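You operate a simulated robot arm through the tools that you are given. There is no shell and no other tool. Be economical: measure what you need, move in short steps, check, and stop when the job is done.

You run a simulated two-armed robot. Do the job below in one go: nothing can be reset, and whatever is moved stays where it is left.

TASK
Pick up the teal tall roll from the chest top behind the cloth rolls with one hand, pass it to the other hand and put it on the clear end of the wide table.

Only the result counts: the job must be done as asked and must still hold three seconds after the hand-in. Knocking over, shifting, dropping, spilling or breaking anything else fails it. Flat cloth is picked up by pressing the open fingertips on it (5 to 10 N) and closing them slowly along it; thin cloth reads only 2 to 8 mm in the jaws.

THE ROBOT
Two 7-joint arms with two-finger parallel grippers on one trunk, on a base that drives. Base frame: it is fixed to the floor where the robot stands at the start and does not move with it; the origin is under the middle of the robot, x ahead of it, y to its left, z up. Lengths are in m, angles in degrees, forces in N, time in s.
The left shoulder is at the start at [0.06, 0.147, 0.543], the right one opposite. With the tool pointing down near the work surface each hand reaches from about 0.1 to 0.44 m from the robot's upright axis, wherever it stands, measured 20 degrees to its own side. Places, roughly: clear end of the wide table [1, -2.6, 0.8]. Payload 3.43 kg a hand.
Tool frame (each hand has its own): the origin (TCP) lies between the finger pads and is the grasp point; the fingertips stand 0.03 m ahead of it; z points along the fingers, y is the line along which they close. The gripper opens to 0.094 m. The fingers are 0.028 m wide and 0.01 m thick; the gripper's body (0.05 by 0.096 m) begins 0.055 m behind the TCP.
Orientation is that of the tool frame in the base frame, as a unit quaternion [x, y, z, w]. With the fingers straight down and closing along the base's y, the tool's x points along the base's -x, its y along +y and its z along -z.

THE INTERFACE
- The arms move only by the tool drive_tool. It takes "left_moves", "right_moves" or both (then of equal length, played together; a hand with none holds still); each is a list of rows, each a list of 3 entries, a list of its own where there are three numbers: the shift along the tool's x, y, z in m, then the turn, a rotation vector about the tool's x, y, z in degrees, then the gripper command, from -1 (shut) to 1 (fully open), values between in proportion. In form: [[[x, y, z], [rx, ry, rz], jaw], ...]. A call has 1 to 8 rows; each row is the pose to reach, as a shift and turn from the pose commanded when the call began, along the tool's axes at that moment. Rows are played at 5 a second. More than 0.05 m and 8.6 degrees between two rows, or a gripper value outside its range, and nothing of the call is played. Where a pose cannot be reached the arm comes as near as it can. A force on the tool above 40 N (or 10 N above the force at the start of the call, whichever is more), or a blocked arm, ends the call early, and 0.2 s more pass. The fingers move at their own pace (about 0.072 m/s each) and stop on an object; they squeeze with about 34 N. The grip force told is the motor's: it shows also when the fingers shut on nothing. Time passes only in rows, and 0.2 s behind the last, so rows that repeat a pose let the fingers close. It gives the time, the measured TCP pose, the force on the tool (base axes), the opening and the grip force at its end, in the units of the frame above (readings bear some noise), with the torque about the TCP (base axes, N m) and any sound that the robot's microphone picked up, and new pictures: "show" is both (left out), scene, wrist or none (wrist: the cameras of the hands that moved).
- Cameras (640 x 400 px; columns grow to the right, rows downward): "scene" is now at [0.0604, -0.0027, 1.1922]; the picture's right is [-0.04, -1.00, 0.00], its down [-0.42, 0.02, -0.91] and it looks along [0.91, -0.03, -0.42] (base axes); focal length 276 px, centre (320, 200). "left" rides on the left gripper at [0.076, -0.014, -0.103] in its tool frame; the picture's right is [0.18, 0.98, 0.00], its down [-0.75, 0.14, -0.64] and it looks along [-0.63, 0.12, 0.77] (tool axes); focal length 243 px, centre (320, 200). "right" rides on the right gripper at [0.076, 0.014, -0.103] in its tool frame; the picture's right is [-0.18, 0.98, 0.00], its down [-0.75, -0.14, -0.64] and it looks along [-0.63, -0.12, 0.77] (tool axes); focal length 243 px, centre (320, 200). There is no depth. A picture from a camera that has moved, and an enlarged one, comes with that camera's place and axes in the base frame and with its lens.
- lift_body(by): slides the trunk up (or, below 0, down) by that many m; the arms and the scene camera ride with it, the base frame stays. It gives what a move gives, with no picture.
- roll_base(legs): drives the robot by 1 to 6 legs, each [ahead, left, turn to the left] in m, m and degrees, along the robot's own axes; the way and the turn of a leg run together, so that a leg with both is an arc; at most 1.5 m and 180 degrees a leg. The arms and the cameras ride along, it lands a little off, and it stops where it bumps. It gives what a move gives, and a new picture of the scene camera.
- aim_head(pan, tilt): turns the head with the scene camera to pan (to the left, within 86 degrees either way) and tilt (down, from -29 to 69), counted from straight ahead of the robot. It gives what a move gives, and a new picture of the scene camera.
- zoom(camera, box): a new picture of the part [left, top, right, bottom] of that camera's present view, enlarged. The clock stands still meanwhile.
- hand_in(): hands the job in; it is judged then, once.

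Work in short steps. Places have to be worked out from the pictures, the camera data and where the tool is seen: move nearer, look again, correct. Check each grasp and each placing, and mend what went wrong. You have 120 turns and 260 pictures in all, those below and enlarged ones among them. Open the grippers and draw the arms clear of the work before you hand the job in, unless the task says otherwise; then end with one line.

The tools are called after "Call:" by a JSON object that holds its "fn" and its "kwargs". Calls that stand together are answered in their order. drive_tool: Moves the arms, as the interface text tells. Its arguments: {"type":"object","properties":{"left_moves":{"type":"array","items":{"type":"array"}},"right_moves":{"type":"array","items":{"type":"array"}},"show":{"type":"string","enum":["both","scene","wrist","none"]}},"required":[]} The other tools are called the same way: lift_body (by) slides the trunk up or down; roll_base (legs) drives the base; aim_head (pan, tilt) turns the head that bears the scene camera; zoom (camera, box) takes an enlarged picture of a part of a camera's view; hand_in () hands the job in.

At the start:

```text
clock: 0.0
left_tcp_pos: [0.2879, 0.1199, 0.9995]
left_tool_rot: [0.0, 1.0, 0.0, 0.001]
left_wrist_force: [0.7, 0.5, 0.3]
left_torque: [0.0, 0.0, -0.02]
left_width: 0.0939
left_grasp_force: 0.0
right_tcp_pos: [0.3299, -0.191, 0.9997]
right_tool_rot: [0.0, 1.0, 0.0, 0.001]
right_wrist_force: [0.1, -0.3, -0.3]
right_torque: [0.04, 0.01, -0.02]
right_width: 0.094
right_grasp_force: 0.1
trunk travel left (down, up): [-0.25, 0.0]
robot x, y, heading: [-0.0012, -0.0026, -0.1]
head pan, tilt: [-2.1, 25.0]
```

scene: 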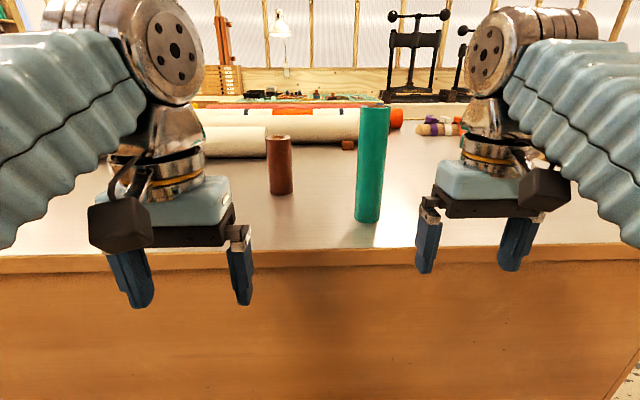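
right: 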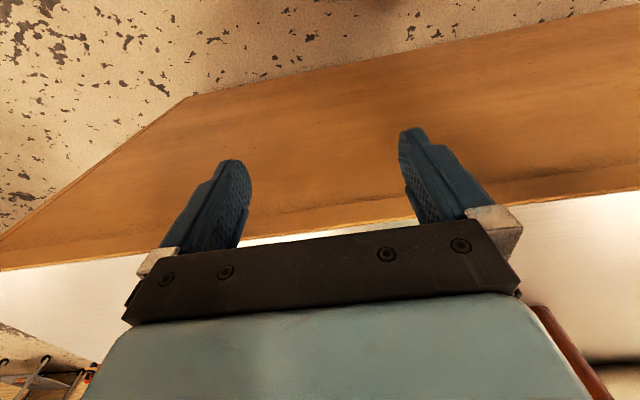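
left: 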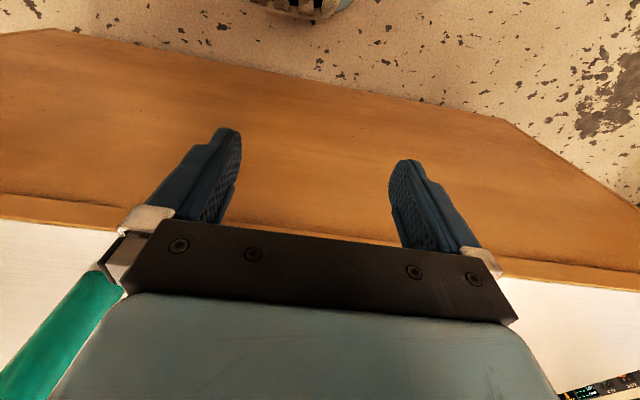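

The picture shows a teal tall roll standing on the surface ahead, with white cloth rolls behind it. I look more closely to see which is the one meant.

Call:
{"fn": "zoom", "kwargs": {"camera": "scene", "box": [180, 60, 500, 260]}}

Call:
{"fn": "aim_head", "kwargs": {"pan": -70, "tilt": 20}}

```text
2.00 times, centred on (340, 160) of scene
camera zoom: at [0.0604, -0.0027, 1.1922], right [-0.04, -1.0, 0.0], down [-0.42, 0.02, -0.91], along [0.91, -0.03, -0.42], focal length 553 px, centre (280, 280)
```

zoom: 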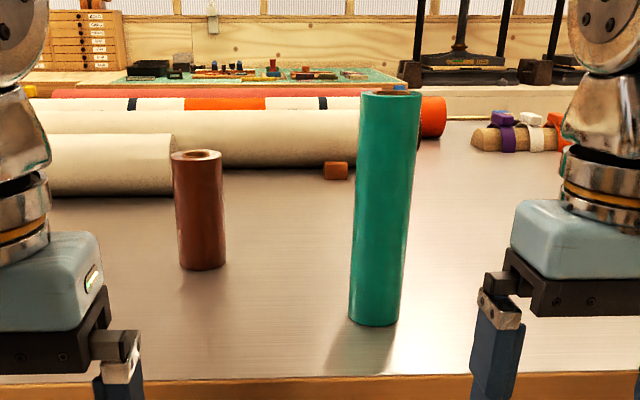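

```text
clock: 1.4
left_tcp_pos: [0.2875, 0.1198, 1.0001]
left_tool_rot: [0.001, 1.0, 0.0, 0.001]
left_wrist_force: [0.2, -0.2, 0.5]
left_torque: [0.02, 0.0, 0.0]
left_width: 0.0939
left_grasp_force: 0.0
right_tcp_pos: [0.3297, -0.1903, 0.9997]
right_tool_rot: [0.001, 1.0, 0.0, 0.001]
right_wrist_force: [-0.4, -0.2, -0.5]
right_torque: [-0.01, 0.0, 0.02]
right_width: 0.0942
right_grasp_force: 0.0
trunk travel left (down, up): [-0.25, 0.0]
robot x, y, heading: [-0.0029, -0.0012, 0.1]
head pan, tilt: [-70.0, 20.0]
camera scene: at [0.0002, -0.0868, 1.2003], right [-0.94, -0.34, 0.0], down [-0.12, 0.32, -0.94], along [0.32, -0.88, -0.34], focal length 276 px, centre (320, 200)
```

scene: 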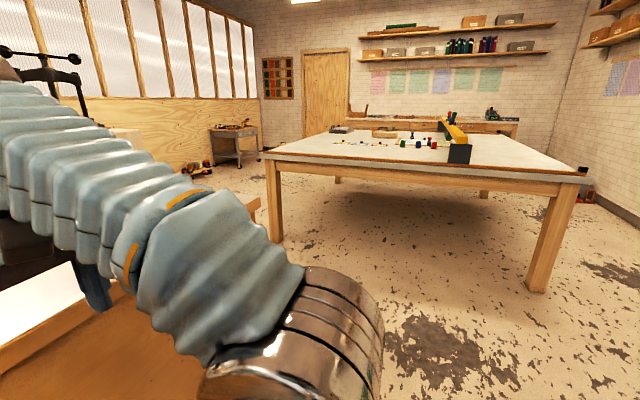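

The wide table is off to the right. I look round the rest of the room to make sure there's just one teal tall roll.

Call:
{"fn": "aim_head", "kwargs": {"pan": 60, "tilt": 20}}

Call:
{"fn": "aim_head", "kwargs": {"pan": 0, "tilt": 45}}

```text
clock: 3.5
left_tcp_pos: [0.2874, 0.1203, 1.0003]
left_tool_rot: [0.0, 1.0, 0.0, 0.001]
left_wrist_force: [0.0, 0.2, 0.5]
left_torque: [0.01, 0.01, 0.02]
left_width: 0.0939
left_grasp_force: 0.1
right_tcp_pos: [0.3294, -0.1922, 1.0006]
right_tool_rot: [0.0, 1.0, 0.0, 0.002]
right_wrist_force: [-0.1, -0.6, -0.3]
right_torque: [-0.02, -0.03, -0.02]
right_width: 0.094
right_grasp_force: 0.0
trunk travel left (down, up): [-0.25, 0.0]
robot x, y, heading: [-0.0021, -0.0014, -0.0]
head pan, tilt: [60.0, 20.0]
camera scene: at [0.0149, 0.0813, 1.2003], right [0.87, -0.5, 0.0], down [-0.17, -0.3, -0.94], along [0.47, 0.81, -0.34], focal length 276 px, centre (320, 200)
```

scene: 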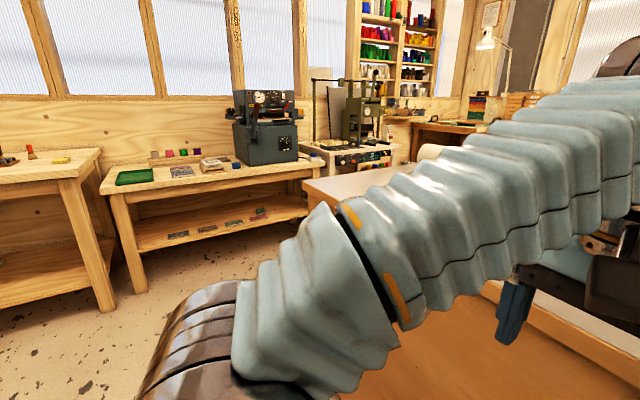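

```text
clock: 4.8
left_tcp_pos: [0.2874, 0.1197, 0.9996]
left_tool_rot: [0.001, 1.0, 0.0, 0.0]
left_wrist_force: [0.3, 0.6, 0.2]
left_torque: [-0.05, -0.01, 0.0]
left_width: 0.0941
left_grasp_force: 0.0
right_tcp_pos: [0.3298, -0.191, 1.001]
right_tool_rot: [0.0, 1.0, 0.0, 0.0]
right_wrist_force: [-0.7, 0.0, 0.4]
right_torque: [0.0, -0.01, 0.02]
right_width: 0.0941
right_grasp_force: 0.1
trunk travel left (down, up): [-0.25, 0.0]
robot x, y, heading: [0.0006, -0.0004, -0.1]
head pan, tilt: [0.0, 45.0]
camera scene: at [0.0496, 0.0007, 1.1617], right [0.0, -1.0, 0.0], down [-0.71, 0.0, -0.71], along [0.71, 0.0, -0.71], focal length 276 px, centre (320, 200)
```

scene: 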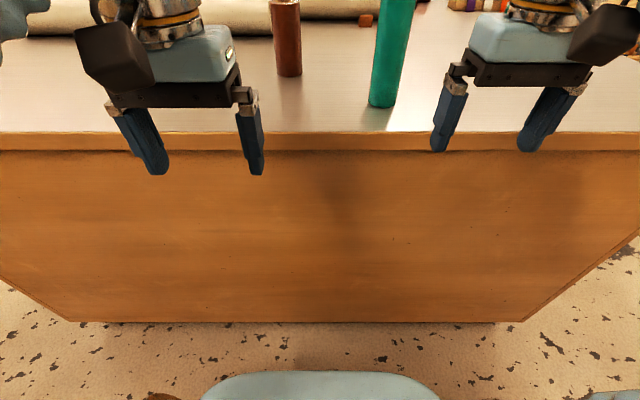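

The roll stands at about [0.63, -0.135], on a chest top around z 0.87, with its top near 1.13. I plan to grip it mid-height with the right hand tilted forward, and take the top with the left hand from above later. First I test tilting the right hand in free space.

Call:
{"fn": "drive_tool", "kwargs": {"right_moves": [[[0, 0, 0], [0, -8, 0], 1], [[0, 0, 0], [0, -16, 0], 1], [[0, 0, 0], [0, -24, 0], 1], [[0, 0, 0], [0, -32, 0], 1], [[0, 0, 0], [0, -40, 0], 1], [[0, 0, 0], [0, -48, 0], 1], [[0, 0, 0], [0, -56, 0], 1], [[0, 0, 0], [0, -64, 0], 1]], "show": "both"}}

```text
clock: 6.6
left_tcp_pos: [0.2883, 0.1211, 1.0006]
left_tool_rot: [0.0, 1.0, 0.0, 0.001]
left_wrist_force: [-0.3, -0.4, -0.2]
left_torque: [0.03, 0.04, -0.02]
left_width: 0.094
left_grasp_force: 0.1
right_tcp_pos: [0.3293, -0.192, 0.9999]
right_tool_rot: [0.0, 0.847, 0.0, 0.532]
right_wrist_force: [0.7, -0.7, -0.7]
right_torque: [-0.03, -0.01, -0.01]
right_width: 0.0938
right_grasp_force: 0.1
trunk travel left (down, up): [-0.25, 0.0]
robot x, y, heading: [0.0024, 0.0027, -0.3]
head pan, tilt: [0.0, 45.0]
camera scene: at [0.0496, 0.0007, 1.1617], right [0.0, -1.0, 0.0], down [-0.71, 0.0, -0.71], along [0.71, 0.0, -0.71], focal length 276 px, centre (320, 200)
camera right: at [0.2052, -0.1776, 0.9753], right [0.08, 0.98, 0.17], down [-0.25, -0.14, 0.96], along [0.96, -0.12, 0.23], focal length 243 px, centre (320, 200)
```

scene: 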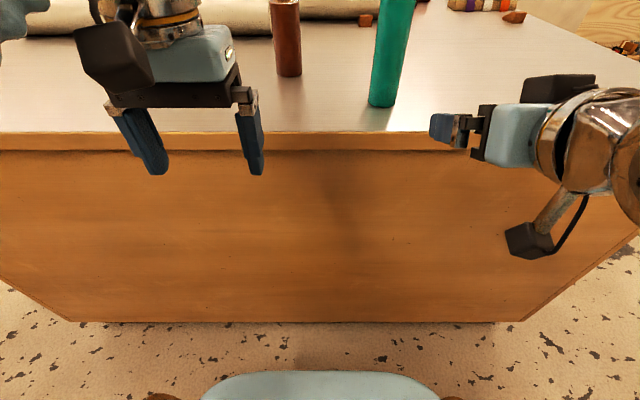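
right: 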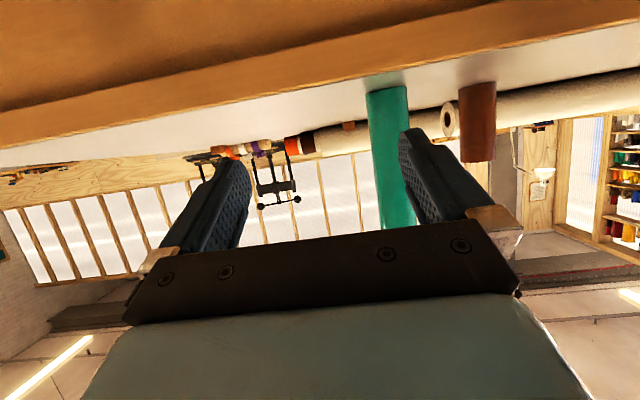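

Checking three views together puts the chest top nearer z 0.93, its front edge at x 0.43, and the roll at about [0.53, -0.112], about 5 cm across with its top near 1.14. I drive 0.08 m ahead.

Call:
{"fn": "roll_base", "kwargs": {"legs": [[0.08, 0, 0]]}}

```text
clock: 7.7
left_tcp_pos: [0.3677, 0.1193, 1.0011]
left_tool_rot: [0.0, 1.0, 0.0, 0.001]
left_wrist_force: [0.2, -0.3, 0.4]
left_torque: [0.02, 0.02, 0.01]
left_width: 0.0938
left_grasp_force: 0.1
right_tcp_pos: [0.41, -0.1914, 0.9996]
right_tool_rot: [0.0, 0.848, -0.001, 0.531]
right_wrist_force: [-0.3, 0.4, -0.1]
right_torque: [0.03, 0.02, -0.02]
right_width: 0.0939
right_grasp_force: 0.0
trunk travel left (down, up): [-0.25, 0.0]
robot x, y, heading: [0.0794, -0.0012, 0.1]
head pan, tilt: [0.0, 45.0]
camera scene: at [0.1295, 0.0007, 1.1617], right [0.0, -1.0, 0.0], down [-0.71, 0.0, -0.71], along [0.71, 0.0, -0.71], focal length 276 px, centre (320, 200)
```

scene: 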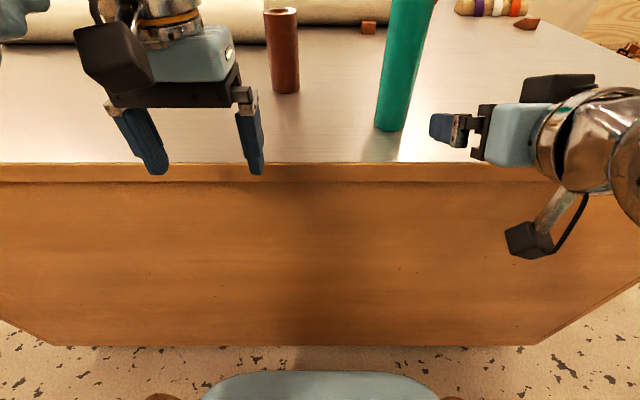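

With the 8 cm baseline, the roll base is at about [0.545, -0.117], on a surface at z 0.92. I line the right hand up behind it and raise it to z 1.045.

Call:
{"fn": "drive_tool", "kwargs": {"right_moves": [[[-0.02, 0.038, -0.01], [0, 0, 0], 1], [[-0.0405, 0.075, -0.0196], [0, 0, 0], 1], [[-0.0405, 0.075, -0.0196], [0, 0, 0], 1]]}}

Call:
{"fn": "aim_head", "kwargs": {"pan": -10, "tilt": 35}}

```text
clock: 8.5
left_tcp_pos: [0.3681, 0.1195, 0.9995]
left_tool_rot: [0.001, 1.0, 0.0, 0.0]
left_wrist_force: [-0.1, 0.8, 0.0]
left_torque: [-0.02, 0.01, -0.01]
left_width: 0.0941
left_grasp_force: 0.1
right_tcp_pos: [0.4089, -0.1163, 1.0448]
right_tool_rot: [0.0, 0.848, 0.0, 0.53]
right_wrist_force: [0.7, 0.0, 0.2]
right_torque: [-0.04, -0.07, -0.02]
right_width: 0.094
right_grasp_force: 0.0
trunk travel left (down, up): [-0.25, 0.0]
robot x, y, heading: [0.0799, 0.0022, 0.4]
head pan, tilt: [0.0, 45.0]
camera scene: at [0.1297, 0.0008, 1.1616], right [0.0, -1.0, 0.0], down [-0.71, 0.0, -0.71], along [0.71, 0.0, -0.71], focal length 276 px, centre (320, 200)
camera right: at [0.285, -0.1019, 1.0204], right [0.08, 0.98, 0.17], down [-0.25, -0.14, 0.96], along [0.97, -0.12, 0.23], focal length 243 px, centre (320, 200)
```

scene: 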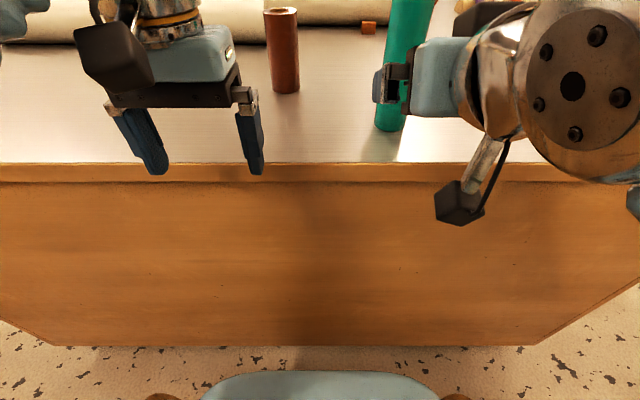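
right: 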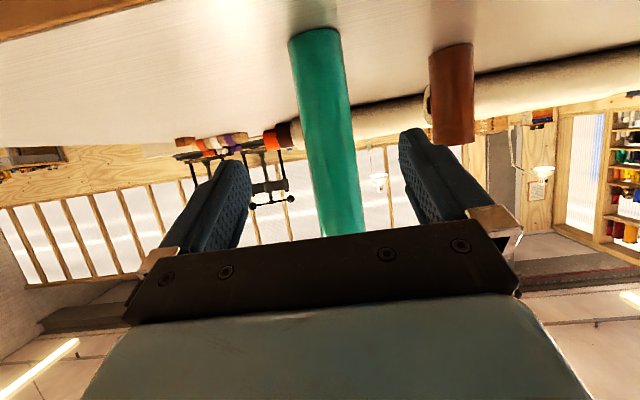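

```text
clock: 9.2
left_tcp_pos: [0.3677, 0.1207, 1.0006]
left_tool_rot: [0.0, 1.0, 0.0, 0.001]
left_wrist_force: [0.4, 0.8, 0.1]
left_torque: [0.0, 0.02, -0.01]
left_width: 0.0939
left_grasp_force: 0.0
right_tcp_pos: [0.4087, -0.1161, 1.0451]
right_tool_rot: [0.001, 0.847, 0.0, 0.531]
right_wrist_force: [-0.1, 0.3, 0.8]
right_torque: [-0.03, -0.01, -0.04]
right_width: 0.0939
right_grasp_force: 0.0
trunk travel left (down, up): [-0.25, 0.0]
robot x, y, heading: [0.0813, 0.0009, -0.1]
head pan, tilt: [-10.0, 35.0]
camera scene: at [0.1351, -0.0146, 1.1764], right [-0.17, -0.98, 0.0], down [-0.57, 0.1, -0.82], along [0.81, -0.14, -0.57], focal length 276 px, centre (320, 200)
```

scene: 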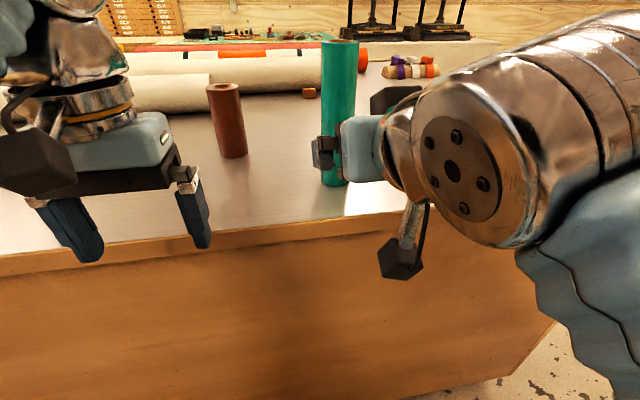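

The right camera puts the roll at y ≈ -0.111 and about x 0.54. I shift 5 mm left and advance 0.12 m level, with the jaws open.

Call:
{"fn": "drive_tool", "kwargs": {"right_moves": [[[-0.0174, 0.005, 0.036], [0, 0, 0], 1], [[-0.0348, 0.005, 0.072], [0, 0, 0], 1], [[-0.045, 0.005, 0.092], [0, 0, 0], 1], [[-0.0522, 0.005, 0.108], [0, 0, 0], 1], [[-0.0522, 0.005, 0.108], [0, 0, 0], 1]]}}

```text
clock: 10.4
left_tcp_pos: [0.3685, 0.1199, 0.9992]
left_tool_rot: [-0.001, 1.0, 0.001, 0.0]
left_wrist_force: [-0.3, -0.9, 0.2]
left_torque: [0.01, -0.02, 0.02]
left_width: 0.0939
left_grasp_force: 0.1
right_tcp_pos: [0.5306, -0.1111, 1.0438]
right_tool_rot: [0.0, 0.847, 0.0, 0.531]
right_wrist_force: [0.8, -0.1, -0.6]
right_torque: [-0.02, 0.02, -0.04]
right_width: 0.0943
right_grasp_force: 0.0
trunk travel left (down, up): [-0.25, 0.0]
robot x, y, heading: [0.0814, -0.0011, -0.1]
head pan, tilt: [-10.0, 35.0]
camera scene: at [0.1352, -0.0147, 1.1765], right [-0.17, -0.98, 0.0], down [-0.56, 0.1, -0.82], along [0.81, -0.14, -0.57], focal length 276 px, centre (320, 200)
camera right: at [0.406, -0.0977, 1.0199], right [0.08, 0.98, 0.17], down [-0.25, -0.14, 0.96], along [0.97, -0.12, 0.23], focal length 243 px, centre (320, 200)
```

scene: 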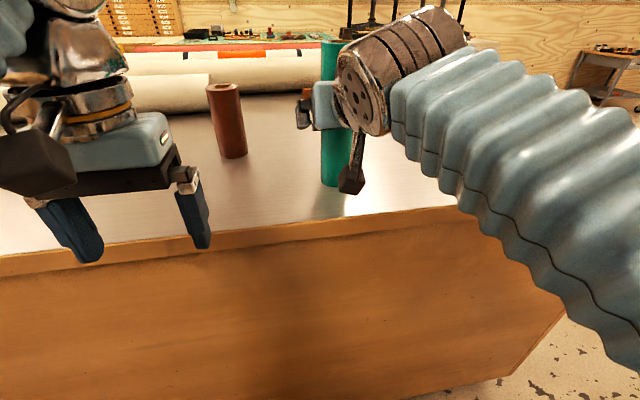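
right: 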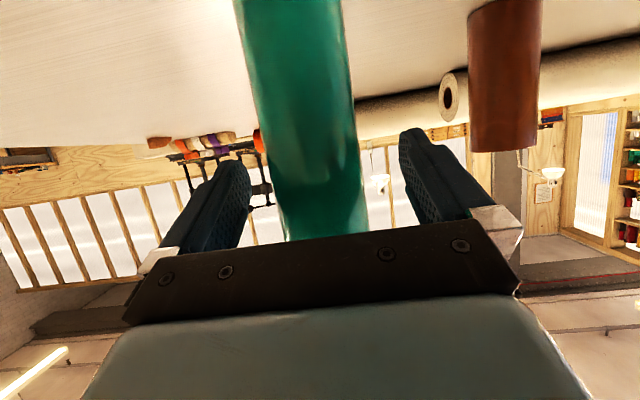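

The roll's apparent width puts it at about the grasp point, centred between the fingers. I go 6 mm further and close the jaws.

Call:
{"fn": "drive_tool", "kwargs": {"right_moves": [[[-0.0026, -0.001, 0.0054], [0, 0, 0], 1], [[-0.0026, -0.001, 0.0054], [0, 0, 0], 0.4], [[-0.0026, -0.001, 0.0054], [0, 0, 0], 0.1], [[-0.0026, -0.001, 0.0054], [0, 0, 0], -0.3], [[-0.0026, -0.001, 0.0054], [0, 0, 0], -1], [[-0.0026, -0.001, 0.0054], [0, 0, 0], -1]], "show": "wrist"}}

```text
clock: 11.8
left_tcp_pos: [0.3677, 0.1204, 1.0002]
left_tool_rot: [0.002, 1.0, 0.001, 0.0]
left_wrist_force: [0.7, 0.1, -0.7]
left_torque: [0.03, -0.01, -0.01]
left_width: 0.094
left_grasp_force: 0.0
right_tcp_pos: [0.5364, -0.1129, 1.0452]
right_tool_rot: [0.001, 0.848, -0.001, 0.531]
right_wrist_force: [1.8, -1.1, 2.1]
right_torque: [0.05, -0.22, -0.07]
right_width: 0.0545
right_grasp_force: 34.1
trunk travel left (down, up): [-0.25, 0.0]
robot x, y, heading: [0.0786, -0.0019, -0.1]
head pan, tilt: [-10.0, 35.0]
camera right: at [0.4117, -0.0988, 1.0202], right [0.08, 0.98, 0.17], down [-0.25, -0.14, 0.96], along [0.97, -0.12, 0.23], focal length 243 px, centre (320, 200)
```

right: 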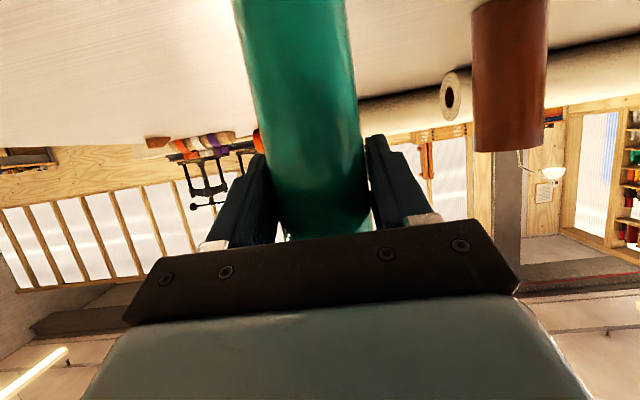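

The jaws hold the roll at 54.5 mm with 34 N. I lift it 5 cm straight up.

Call:
{"fn": "drive_tool", "kwargs": {"right_moves": [[[-0.009, 0, -0.0044], [0, 0, 0], -1], [[-0.018, 0, -0.0087], [0, 0, 0], -1], [[-0.027, 0, -0.013], [0, 0, 0], -1], [[-0.036, 0, -0.0175], [0, 0, 0], -1], [[-0.045, 0, -0.022], [0, 0, 0], -1], [[-0.045, 0, -0.022], [0, 0, 0], -1]]}}

```text
clock: 13.2
left_tcp_pos: [0.3681, 0.119, 1.0]
left_tool_rot: [0.001, 1.0, 0.0, 0.0]
left_wrist_force: [-0.6, -0.1, -0.3]
left_torque: [0.02, 0.0, 0.03]
left_width: 0.094
left_grasp_force: 0.0
right_tcp_pos: [0.5363, -0.112, 1.0951]
right_tool_rot: [0.001, 0.848, -0.001, 0.53]
right_wrist_force: [0.5, 0.5, -4.1]
right_torque: [0.04, 0.02, -0.01]
right_width: 0.0544
right_grasp_force: 34.3
trunk travel left (down, up): [-0.25, 0.0]
robot x, y, heading: [0.0786, 0.0048, -0.2]
head pan, tilt: [-10.0, 35.0]
camera scene: at [0.1354, -0.0147, 1.1764], right [-0.17, -0.98, 0.0], down [-0.56, 0.1, -0.82], along [0.81, -0.14, -0.57], focal length 276 px, centre (320, 200)
camera right: at [0.4116, -0.0985, 1.0702], right [0.08, 0.98, 0.17], down [-0.25, -0.14, 0.96], along [0.97, -0.12, 0.23], focal length 243 px, centre (320, 200)
```

scene: 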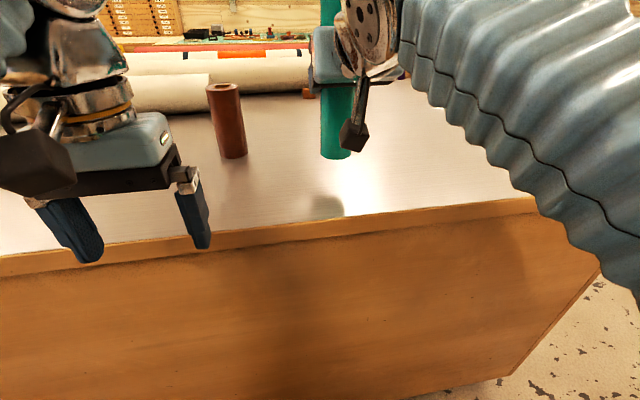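
right: 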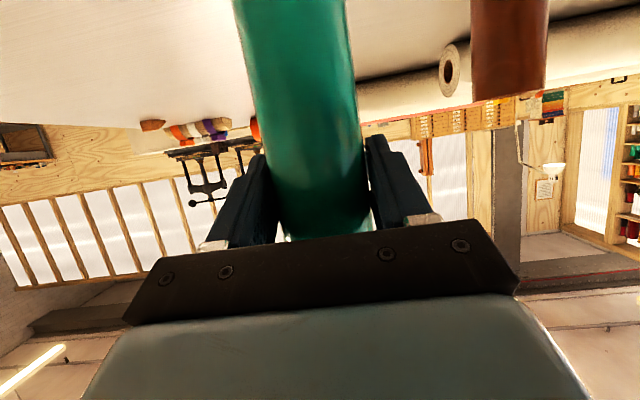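

The roll is lifted clear and the weight reads about 4 N. I back straight away from the chest before passing it.

Call:
{"fn": "roll_base", "kwargs": {"legs": [[-0.4, 0, 0]]}}

Call:
{"fn": "aim_head", "kwargs": {"pan": -5, "tilt": 15}}

```text
clock: 15.7
left_tcp_pos: [-0.0325, 0.1197, 0.9992]
left_tool_rot: [0.002, 1.0, 0.0, 0.001]
left_wrist_force: [0.9, 0.5, -1.1]
left_torque: [-0.01, -0.04, -0.01]
left_width: 0.0941
left_grasp_force: 0.2
right_tcp_pos: [0.1346, -0.1129, 1.0935]
right_tool_rot: [0.002, 0.848, 0.0, 0.53]
right_wrist_force: [0.3, 0.2, -4.2]
right_torque: [0.01, 0.02, 0.03]
right_width: 0.0544
right_grasp_force: 34.3
trunk travel left (down, up): [-0.25, 0.0]
robot x, y, heading: [-0.3232, 0.0012, -0.2]
head pan, tilt: [-10.0, 35.0]
camera scene: at [-0.2656, -0.0138, 1.1764], right [-0.18, -0.98, 0.0], down [-0.56, 0.1, -0.82], along [0.81, -0.15, -0.57], focal length 276 px, centre (320, 200)
```

scene: 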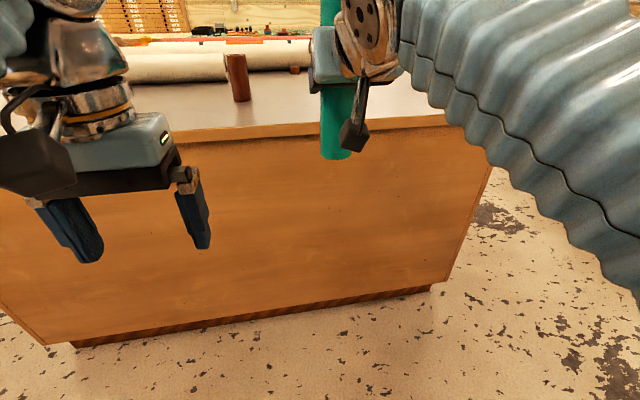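

```text
clock: 16.5
left_tcp_pos: [-0.0331, 0.1198, 0.9997]
left_tool_rot: [0.002, 1.0, 0.0, 0.001]
left_wrist_force: [-0.1, -0.5, -0.4]
left_torque: [-0.01, -0.02, 0.02]
left_width: 0.0939
left_grasp_force: 0.0
right_tcp_pos: [0.1341, -0.113, 1.0946]
right_tool_rot: [0.002, 0.848, -0.001, 0.53]
right_wrist_force: [0.0, 0.9, -4.5]
right_torque: [-0.01, 0.01, 0.01]
right_width: 0.0545
right_grasp_force: 34.1
trunk travel left (down, up): [-0.25, 0.0]
robot x, y, heading: [-0.3185, 0.001, -0.4]
head pan, tilt: [-5.0, 15.0]
camera scene: at [-0.2593, -0.0067, 1.2084], right [-0.09, -1.0, 0.0], down [-0.26, 0.02, -0.97], along [0.96, -0.09, -0.26], focal length 276 px, centre (320, 200)
```

scene: 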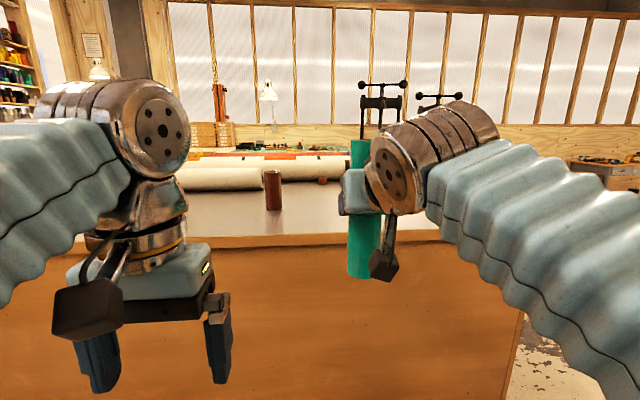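

The top sits at about z 1.19 and the roll is some 21.7 cm tall, held mid-height. I bring it lower and to the middle, yawing the right hand so its wrist stays out to the right, and move the left hand up and aside.

Call:
{"fn": "drive_tool", "kwargs": {"right_moves": [[[0.0326, 0.0226, -0.0007], [-7.2, 0, -3.5], -1], [[0.0652, 0.0452, -0.0014], [-14.4, 0, -7.0], -1], [[0.0978, 0.0678, -0.0021], [-21.6, 0, -10.4], -1], [[0.1304, 0.0904, -0.0028], [-28.8, 0, -13.9], -1], [[0.163, 0.113, -0.0035], [-36, 0, -17.4], -1], [[0.163, 0.113, -0.0035], [-36, 0, -17.4], -1]], "left_moves": [[[0, 0.015, -0.015], [0, 0, 0], 1], [[0, 0.03, -0.03], [0, 0, 0], 1], [[0, 0.045, -0.045], [0, 0, 0], 1], [[0, 0.06, -0.06], [0, 0, 0], 1], [[0, 0.06, -0.07], [0, 0, 0], 1], [[0, 0.06, -0.07], [0, 0, 0], 1]]}}

```text
clock: 17.9
left_tcp_pos: [-0.0212, 0.1597, 1.0005]
left_tool_rot: [0.003, 1.0, 0.0, 0.001]
left_wrist_force: [-0.4, 0.2, -0.1]
left_torque: [0.02, -0.04, 0.01]
left_width: 0.094
left_grasp_force: 0.0
left hand out of reach, approached as far as the arm can: row 1, 2, 3, 4, 5, 6
right_tcp_pos: [0.0619, 0.0006, 0.9499]
right_tool_rot: [-0.287, 0.798, 0.181, 0.499]
right_wrist_force: [0.7, 0.1, -4.3]
right_torque: [0.01, 0.01, 0.01]
right_width: 0.0546
right_grasp_force: 33.9
trunk travel left (down, up): [-0.25, 0.0]
robot x, y, heading: [-0.3231, -0.0004, -0.4]
head pan, tilt: [-5.0, 15.0]
camera scene: at [-0.2593, -0.0066, 1.2084], right [-0.09, -1.0, 0.0], down [-0.26, 0.02, -0.97], along [0.96, -0.09, -0.26], focal length 276 px, centre (320, 200)
camera right: at [-0.0435, -0.0694, 0.9257], right [-0.57, 0.81, 0.17], down [-0.1, -0.27, 0.96], along [0.82, 0.53, 0.23], focal length 243 px, centre (320, 200)
camera left: at [-0.0993, 0.1451, 1.1017], right [-0.18, 0.98, 0.0], down [0.75, 0.14, 0.64], along [0.63, 0.11, -0.77], focal length 243 px, centre (320, 200)
```

scene: 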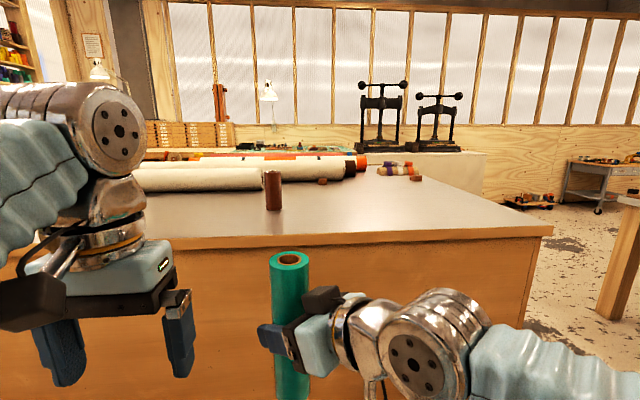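
right: 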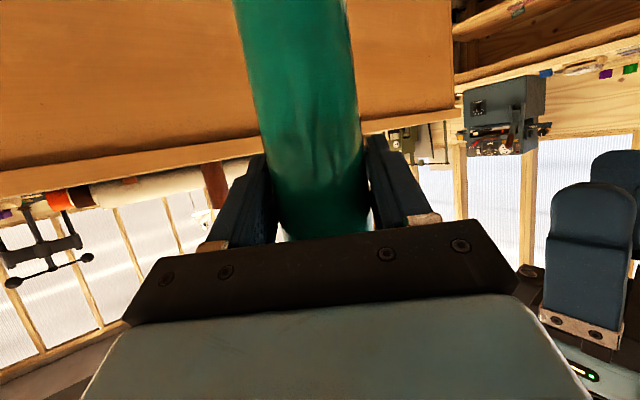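
left: 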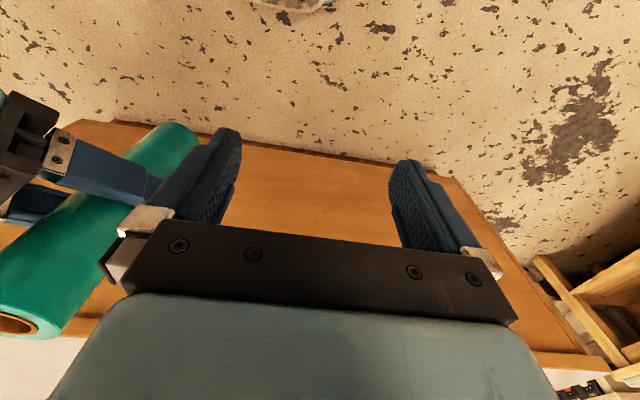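

With the tool straight down the left hand tops out near z 1.0, so it should grip tilted too. I lower the roll 3 cm, and turn the left hand to point forward, right and down (50° pitch, 40° yaw) for a grip near the top.

Call:
{"fn": "drive_tool", "kwargs": {"right_moves": [[[0.007, 0, 0.003], [0, 0, 0], -1], [[0.014, 0, 0.0065], [0, 0, 0], -1], [[0.021, 0, 0.01], [0, 0, 0], -1], [[0.027, 0, 0.013], [0, 0, 0], -1], [[0.027, 0, 0.013], [0, 0, 0], -1], [[0.027, 0, 0.013], [0, 0, 0], -1], [[0.027, 0, 0.013], [0, 0, 0], -1], [[0.027, 0, 0.013], [0, 0, 0], -1]], "left_moves": [[[0, 0, 0], [2.2, -6, 4.7], 1], [[0, 0, 0], [4.35, -12, 9.35], 1], [[0, 0, 0], [6.5, -18, 14], 1], [[0, 0, 0], [8.7, -24, 18.7], 1], [[0, 0, 0], [10.9, -30, 23.4], 1], [[0, 0, 0], [13.05, -36, 28], 1], [[0, 0, 0], [15.2, -42, 32.7], 1], [[0, 0, 0], [17.4, -47.9, 37.4], 1]]}}

```text
clock: 19.7
left_tcp_pos: [-0.0217, 0.1596, 1.0009]
left_tool_rot: [0.313, 0.849, -0.146, 0.399]
left_wrist_force: [-0.1, -0.3, 0.5]
left_torque: [-0.03, 0.03, -0.06]
left_width: 0.0937
left_grasp_force: 0.0
right_tcp_pos: [0.0611, -0.0001, 0.9202]
right_tool_rot: [-0.288, 0.797, 0.181, 0.499]
right_wrist_force: [-0.1, -0.1, -4.3]
right_torque: [-0.05, 0.0, 0.02]
right_width: 0.0545
right_grasp_force: 34.1
trunk travel left (down, up): [-0.25, 0.0]
robot x, y, heading: [-0.3202, 0.0015, -0.1]
head pan, tilt: [-5.0, 15.0]
camera scene: at [-0.2594, -0.0067, 1.2085], right [-0.09, -1.0, 0.0], down [-0.26, 0.02, -0.97], along [0.96, -0.09, -0.26], focal length 276 px, centre (320, 200)
camera right: at [-0.0439, -0.0693, 0.8952], right [-0.57, 0.81, 0.17], down [-0.1, -0.27, 0.96], along [0.82, 0.53, 0.23], focal length 243 px, centre (320, 200)
camera left: at [-0.129, 0.2307, 1.0068], right [0.55, 0.83, -0.14], down [0.08, 0.11, 0.99], along [0.83, -0.55, -0.01], focal length 243 px, centre (320, 200)
```

scene: 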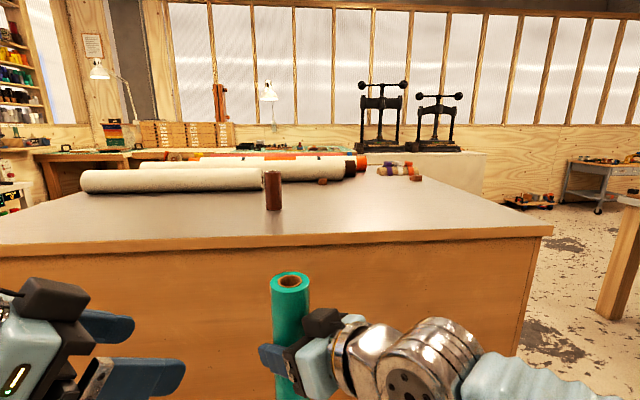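
right: 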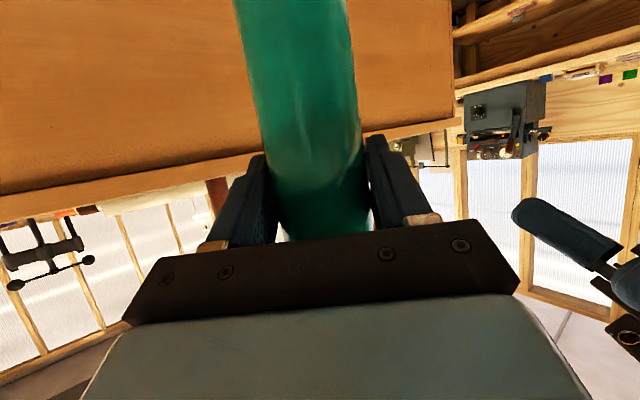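
left: 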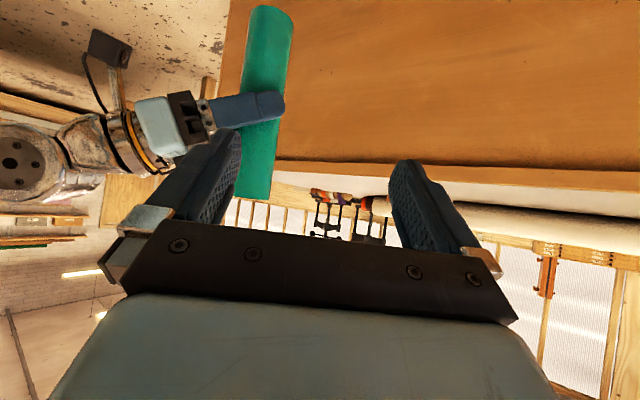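

Left hand reached its tilt at [-0.022, 0.160, 1.001]. To keep the left fingertips clear of the right gripper body, I yaw the right hand back by 25° and lower it 3 cm, then bring the left hand to a standoff up and behind the roll's top.

Call:
{"fn": "drive_tool", "kwargs": {"right_moves": [[[0.007, 0, 0.003], [5.6, 0, 2.7], -1], [[0.0135, 0, 0.0065], [11.2, 0, 5.4], -1], [[0.02, 0, 0.01], [16.9, 0, 8.2], -1], [[0.027, 0, 0.013], [22.5, 0, 10.9], -1], [[0.027, 0, 0.013], [22.5, 0, 10.9], -1], [[0.027, 0, 0.013], [22.5, 0, 10.9], -1], [[0.027, 0, 0.013], [22.5, 0, 10.9], -1], [[0.027, 0, 0.013], [22.5, 0, 10.9], -1]], "left_moves": [[[0, 0, 0], [0, 0, 0], 1], [[0, 0, 0], [0, 0, 0], 1], [[0, 0, 0], [0, 0, 0], 1], [[0, 0, 0], [0, 0, 0], 0.6], [[-0.026, -0.023, 0.0175], [0, 0, 0], 0.6], [[-0.052, -0.046, 0.035], [0, 0, 0], 0.6], [[-0.0768, -0.0696, 0.0526], [0, 0, 0], 0.6], [[-0.0768, -0.0696, 0.0526], [0, 0, 0], 0.6]]}}

```text
clock: 21.5
left_tcp_pos: [0.0005, 0.048, 1.0274]
left_tool_rot: [0.312, 0.851, -0.145, 0.397]
left_wrist_force: [0.5, -0.5, 0.2]
left_torque: [0.02, -0.01, 0.0]
left_width: 0.075
left_grasp_force: 0.0
right_tcp_pos: [0.0596, 0.0001, 0.8902]
right_tool_rot: [-0.108, 0.841, 0.069, 0.526]
right_wrist_force: [-0.4, -0.1, -4.6]
right_torque: [-0.03, 0.01, 0.0]
right_width: 0.0543
right_grasp_force: 33.9
trunk travel left (down, up): [-0.25, 0.0]
robot x, y, heading: [-0.3205, 0.0026, -0.3]
head pan, tilt: [-5.0, 15.0]
camera scene: at [-0.2593, -0.0067, 1.2084], right [-0.09, -1.0, 0.0], down [-0.26, 0.02, -0.97], along [0.96, -0.09, -0.26], focal length 276 px, centre (320, 200)
camera right: at [-0.064, -0.0184, 0.8652], right [-0.17, 0.97, 0.17], down [-0.2, -0.2, 0.96], along [0.96, 0.13, 0.23], focal length 243 px, centre (320, 200)
camera left: at [-0.1064, 0.1188, 1.0329], right [0.55, 0.83, -0.14], down [0.08, 0.11, 0.99], along [0.83, -0.55, -0.01], focal length 243 px, centre (320, 200)
```

scene: 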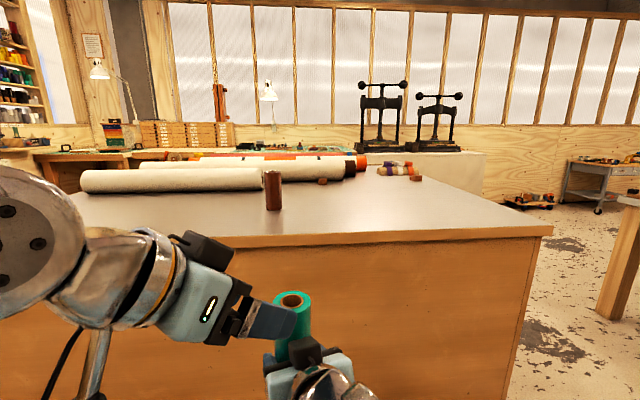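
right: 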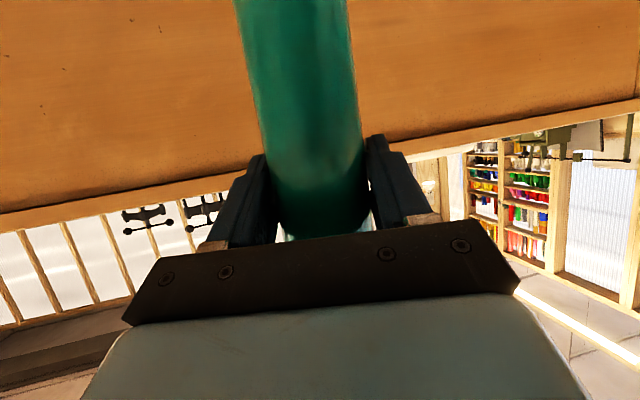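
left: 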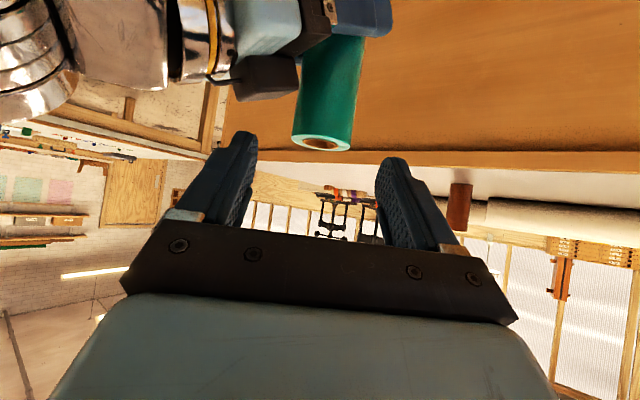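

The left hand is at its standoff, with the roll's top ring between its fingers. A dark box on top of the right gripper sits close to where one left finger would go, so I look closer.

Call:
{"fn": "zoom", "kwargs": {"camera": "left", "box": [160, 0, 480, 200]}}

Call:
{"fn": "zoom", "kwargs": {"camera": "scene", "box": [180, 250, 420, 400]}}

```text
2.00 times, centred on (320, 100) of left
camera zoom: at [-0.1064, 0.1188, 1.0329], right [0.55, 0.83, -0.14], down [0.08, 0.11, 0.99], along [0.83, -0.55, -0.01], focal length 485 px, centre (320, 400)
```

zoom: 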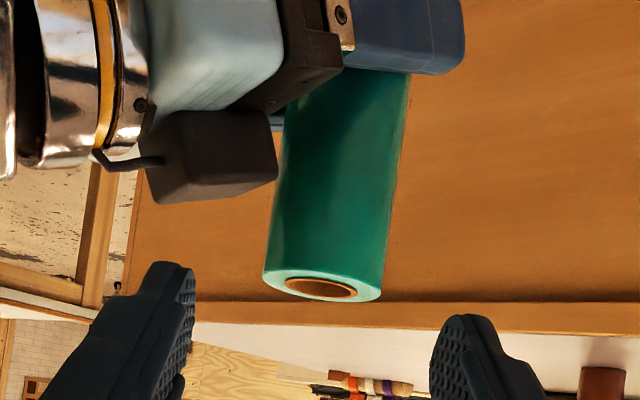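

```text
2.67 times, centred on (300, 325) of scene
camera zoom: at [-0.2593, -0.0067, 1.2084], right [-0.09, -1.0, 0.0], down [-0.26, 0.02, -0.97], along [0.96, -0.09, -0.26], focal length 737 px, centre (373, -133)
```

zoom: 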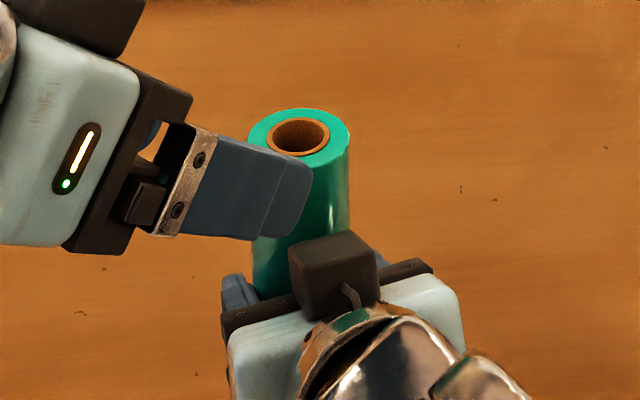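

The box would foul a left finger with the hands at this angle. I turn the hands to nearly opposite each other, the right one coming from the right and the left one from the left, so the left fingers straddle the roll well clear of it.

Call:
{"fn": "drive_tool", "kwargs": {"right_moves": [[[0, 0, 0], [-7.2, 0, -3.48], -1], [[0, 0, 0], [-14.4, 0, -6.95], -1], [[0, 0, 0], [-21.6, 0, -10.4], -1], [[0, 0, 0], [-28.8, 0, -13.9], -1], [[0, 0, 0], [-36, 0, -17.4], -1], [[0, 0, 0], [-43.2, 0, -20.9], -1], [[0, 0, 0], [-50.4, 0, -24.3], -1], [[0, 0, 0], [-57.6, 0, -27.8], -1]], "left_moves": [[[-0.001, 0.0098, 0.0012], [4.8, 0, 4.0], 0.6], [[-0.002, 0.0196, 0.0024], [9.6, 0, 8.05], 0.6], [[-0.003, 0.0294, 0.0036], [14.4, 0, 12.1], 0.6], [[-0.004, 0.0392, 0.0048], [19.15, 0, 16.1], 0.6], [[-0.005, 0.049, 0.006], [23.9, 0, 20.1], 0.6], [[-0.006, 0.0588, 0.0072], [28.7, 0, 24.15], 0.6], [[-0.007, 0.0686, 0.0084], [33.5, 0, 28.2], 0.6], [[-0.008, 0.0784, 0.0096], [38.3, 0, 32.2], 0.6]]}}

```text
clock: 23.3
left_tcp_pos: [0.0622, 0.099, 1.0244]
left_tool_rot: [0.644, 0.638, -0.3, 0.298]
left_wrist_force: [0.0, 0.2, 0.0]
left_torque: [0.02, -0.03, 0.0]
left_width: 0.0752
left_grasp_force: 0.0
right_tcp_pos: [0.0607, 0.0002, 0.89]
right_tool_rot: [-0.536, 0.654, 0.34, 0.411]
right_wrist_force: [-0.8, 1.0, -4.5]
right_torque: [-0.05, 0.02, -0.01]
right_width: 0.0543
right_grasp_force: 34.5
trunk travel left (down, up): [-0.25, 0.0]
robot x, y, heading: [-0.3247, 0.0043, -0.4]
head pan, tilt: [-5.0, 15.0]
camera scene: at [-0.2595, -0.0066, 1.2084], right [-0.09, -1.0, 0.0], down [-0.26, 0.02, -0.97], along [0.96, -0.09, -0.26], focal length 276 px, centre (320, 200)
camera right: at [0.0226, -0.12, 0.8648], right [-0.95, 0.27, 0.17], down [0.09, -0.27, 0.96], along [0.3, 0.92, 0.23], focal length 243 px, centre (320, 200)
camera left: at [0.0473, 0.2273, 1.0316], right [0.98, 0.11, -0.14], down [0.14, 0.01, 0.99], along [0.11, -0.99, -0.01], focal length 243 px, centre (320, 200)
```

scene: 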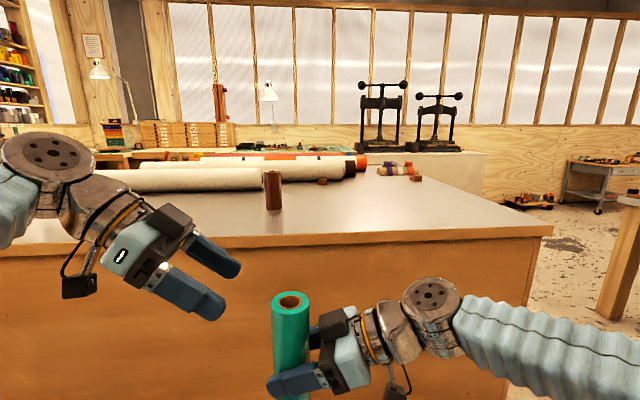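
right: 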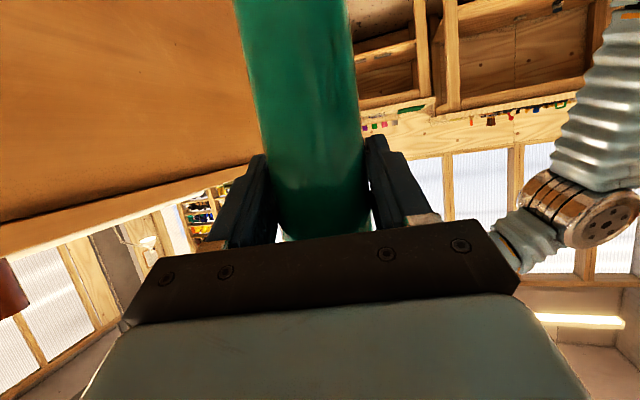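
left: 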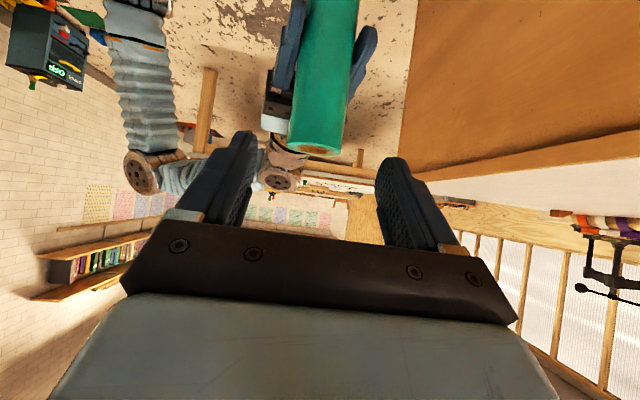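

The hands now face each other. I move the left hand two-thirds of the way to the roll's top and check the alignment.

Call:
{"fn": "drive_tool", "kwargs": {"left_moves": [[[-0.004, 0, 0.025], [0, 0, 0], 0.7], [[-0.008, 0, 0.05], [0, 0, 0], 0.7], [[-0.0112, 0, 0.07], [0, 0, 0], 0.7], [[-0.0112, 0, 0.07], [0, 0, 0], 0.7]]}}

```text
clock: 24.3
left_tcp_pos: [0.0619, 0.0387, 0.9872]
left_tool_rot: [0.644, 0.638, -0.299, 0.298]
left_wrist_force: [-1.1, 0.8, -0.6]
left_torque: [0.0, -0.02, -0.01]
left_width: 0.0799
left_grasp_force: 0.1
right_tcp_pos: [0.0611, 0.0001, 0.8893]
right_tool_rot: [-0.536, 0.656, 0.338, 0.41]
right_wrist_force: [0.3, -0.2, -5.0]
right_torque: [0.0, 0.01, -0.02]
right_width: 0.0542
right_grasp_force: 33.9
trunk travel left (down, up): [-0.25, 0.0]
robot x, y, heading: [-0.3232, 0.0025, -0.5]
head pan, tilt: [-5.0, 15.0]
camera scene: at [-0.2593, -0.0067, 1.2084], right [-0.09, -1.0, 0.0], down [-0.26, 0.02, -0.97], along [0.96, -0.09, -0.26], focal length 276 px, centre (320, 200)
camera left: at [0.0474, 0.1663, 0.9956], right [0.98, 0.11, -0.14], down [0.14, 0.01, 0.99], along [0.11, -0.99, -0.01], focal length 243 px, centre (320, 200)
```

scene: 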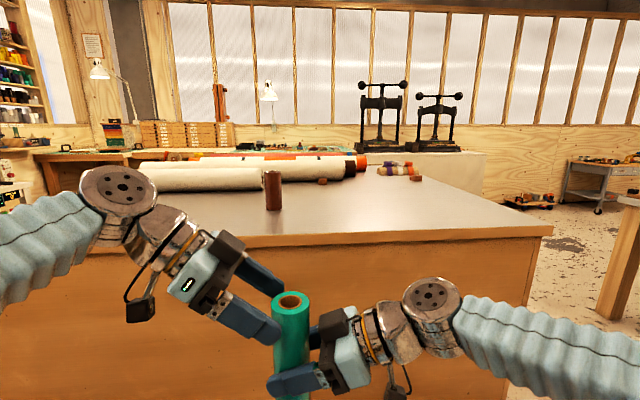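
left: 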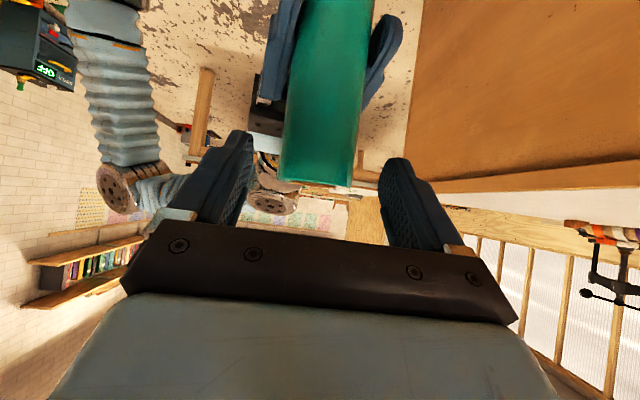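

The roll is centred between the left fingers and its top is at z 0.985. I move in the last 3.5 cm and close the left jaws.

Call:
{"fn": "drive_tool", "kwargs": {"left_moves": [[[-0.0035, 0.001, 0.0175], [0, 0, 0], 0.7], [[-0.0069, 0.001, 0.0347], [0, 0, 0], 0.7], [[-0.0069, 0.001, 0.0347], [0, 0, 0], 0.3], [[-0.0069, 0.001, 0.0347], [0, 0, 0], 0.1], [[-0.0069, 0.001, 0.0347], [0, 0, 0], -0.3], [[-0.0069, 0.001, 0.0347], [0, 0, 0], -1], [[-0.0069, 0.001, 0.0347], [0, 0, 0], -1]]}}

```text
clock: 25.9
left_tcp_pos: [0.0629, 0.0083, 0.9718]
left_tool_rot: [0.643, 0.638, -0.3, 0.299]
left_wrist_force: [-14.3, -3.7, -1.0]
left_torque: [0.02, 0.32, 0.07]
left_width: 0.0551
left_grasp_force: 34.2
right_tcp_pos: [0.0596, -0.0001, 0.8899]
right_tool_rot: [-0.535, 0.656, 0.338, 0.411]
right_wrist_force: [13.6, 3.3, -4.1]
right_torque: [-0.32, 0.88, -0.18]
right_width: 0.054
right_grasp_force: 34.1
trunk travel left (down, up): [-0.25, 0.0]
robot x, y, heading: [-0.3163, 0.0031, -0.4]
head pan, tilt: [-5.0, 15.0]
camera scene: at [-0.2593, -0.0067, 1.2084], right [-0.09, -1.0, 0.0], down [-0.26, 0.02, -0.97], along [0.96, -0.09, -0.26], focal length 276 px, centre (320, 200)
camera left: at [0.0483, 0.1353, 0.9786], right [0.98, 0.11, -0.14], down [0.14, 0.01, 0.99], along [0.11, -0.99, -0.01], focal length 243 px, centre (320, 200)
```

scene: 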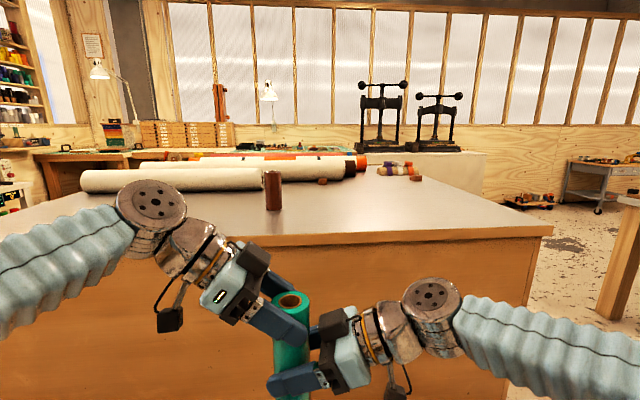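
left: 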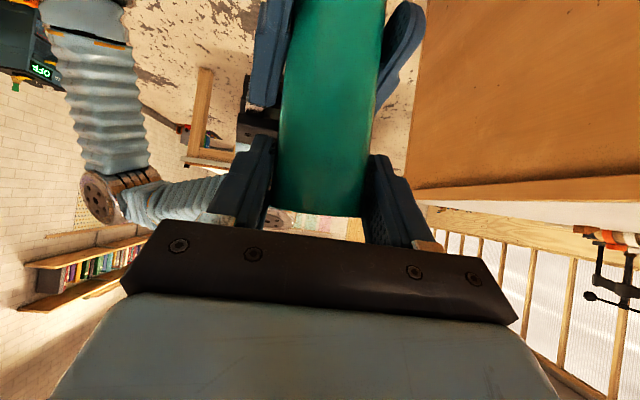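

Both hands hold the roll (left 55 mm, 34 N). I open the right jaws, then draw the right hand back along its own axis.

Call:
{"fn": "drive_tool", "kwargs": {"right_moves": [[[0, 0, 0], [0, 0, 0], -0.2], [[0, 0, 0], [0, 0, 0], 0.5], [[0, 0, 0], [0, 0, 0], 1], [[0, 0, 0], [0, 0, 0], 1], [[0, 0, -0.03], [0, 0, 0], 1], [[0, 0, -0.06], [0, 0, 0], 1], [[0, 0, -0.09], [0, 0, 0], 1], [[0, 0, -0.09], [0, 0, 0], 1]]}}

```text
clock: 27.7
left_tcp_pos: [0.0628, 0.0088, 0.9712]
left_tool_rot: [0.644, 0.638, -0.299, 0.298]
left_wrist_force: [0.3, -0.5, -0.1]
left_torque: [0.01, -0.01, 0.01]
left_width: 0.0548
left_grasp_force: 33.5
right_tcp_pos: [0.0424, -0.0791, 0.9275]
right_tool_rot: [-0.537, 0.656, 0.337, 0.409]
right_wrist_force: [-0.6, -0.4, 0.6]
right_torque: [-0.02, -0.01, -0.02]
right_width: 0.0939
right_grasp_force: 0.0
trunk travel left (down, up): [-0.25, 0.0]
robot x, y, heading: [-0.3212, 0.0015, -0.1]
head pan, tilt: [-5.0, 15.0]
camera scene: at [-0.2594, -0.0068, 1.2084], right [-0.09, -1.0, 0.0], down [-0.26, 0.02, -0.97], along [0.96, -0.09, -0.26], focal length 276 px, centre (320, 200)
camera right: at [0.0063, -0.2, 0.9032], right [-0.95, 0.27, 0.17], down [0.09, -0.27, 0.96], along [0.31, 0.92, 0.23], focal length 243 px, centre (320, 200)
```

scene: 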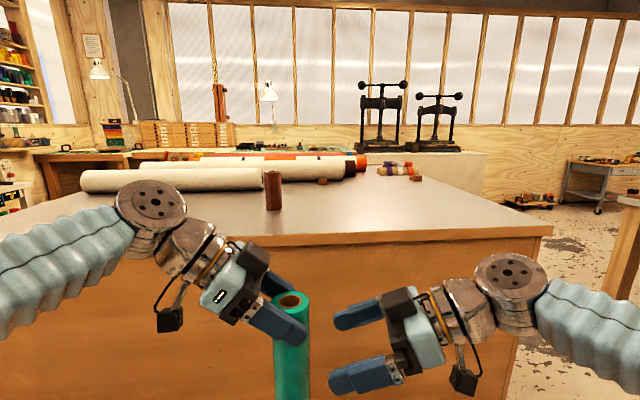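
right: 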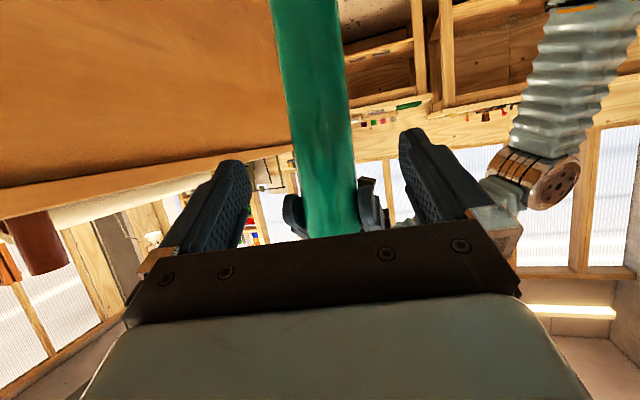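

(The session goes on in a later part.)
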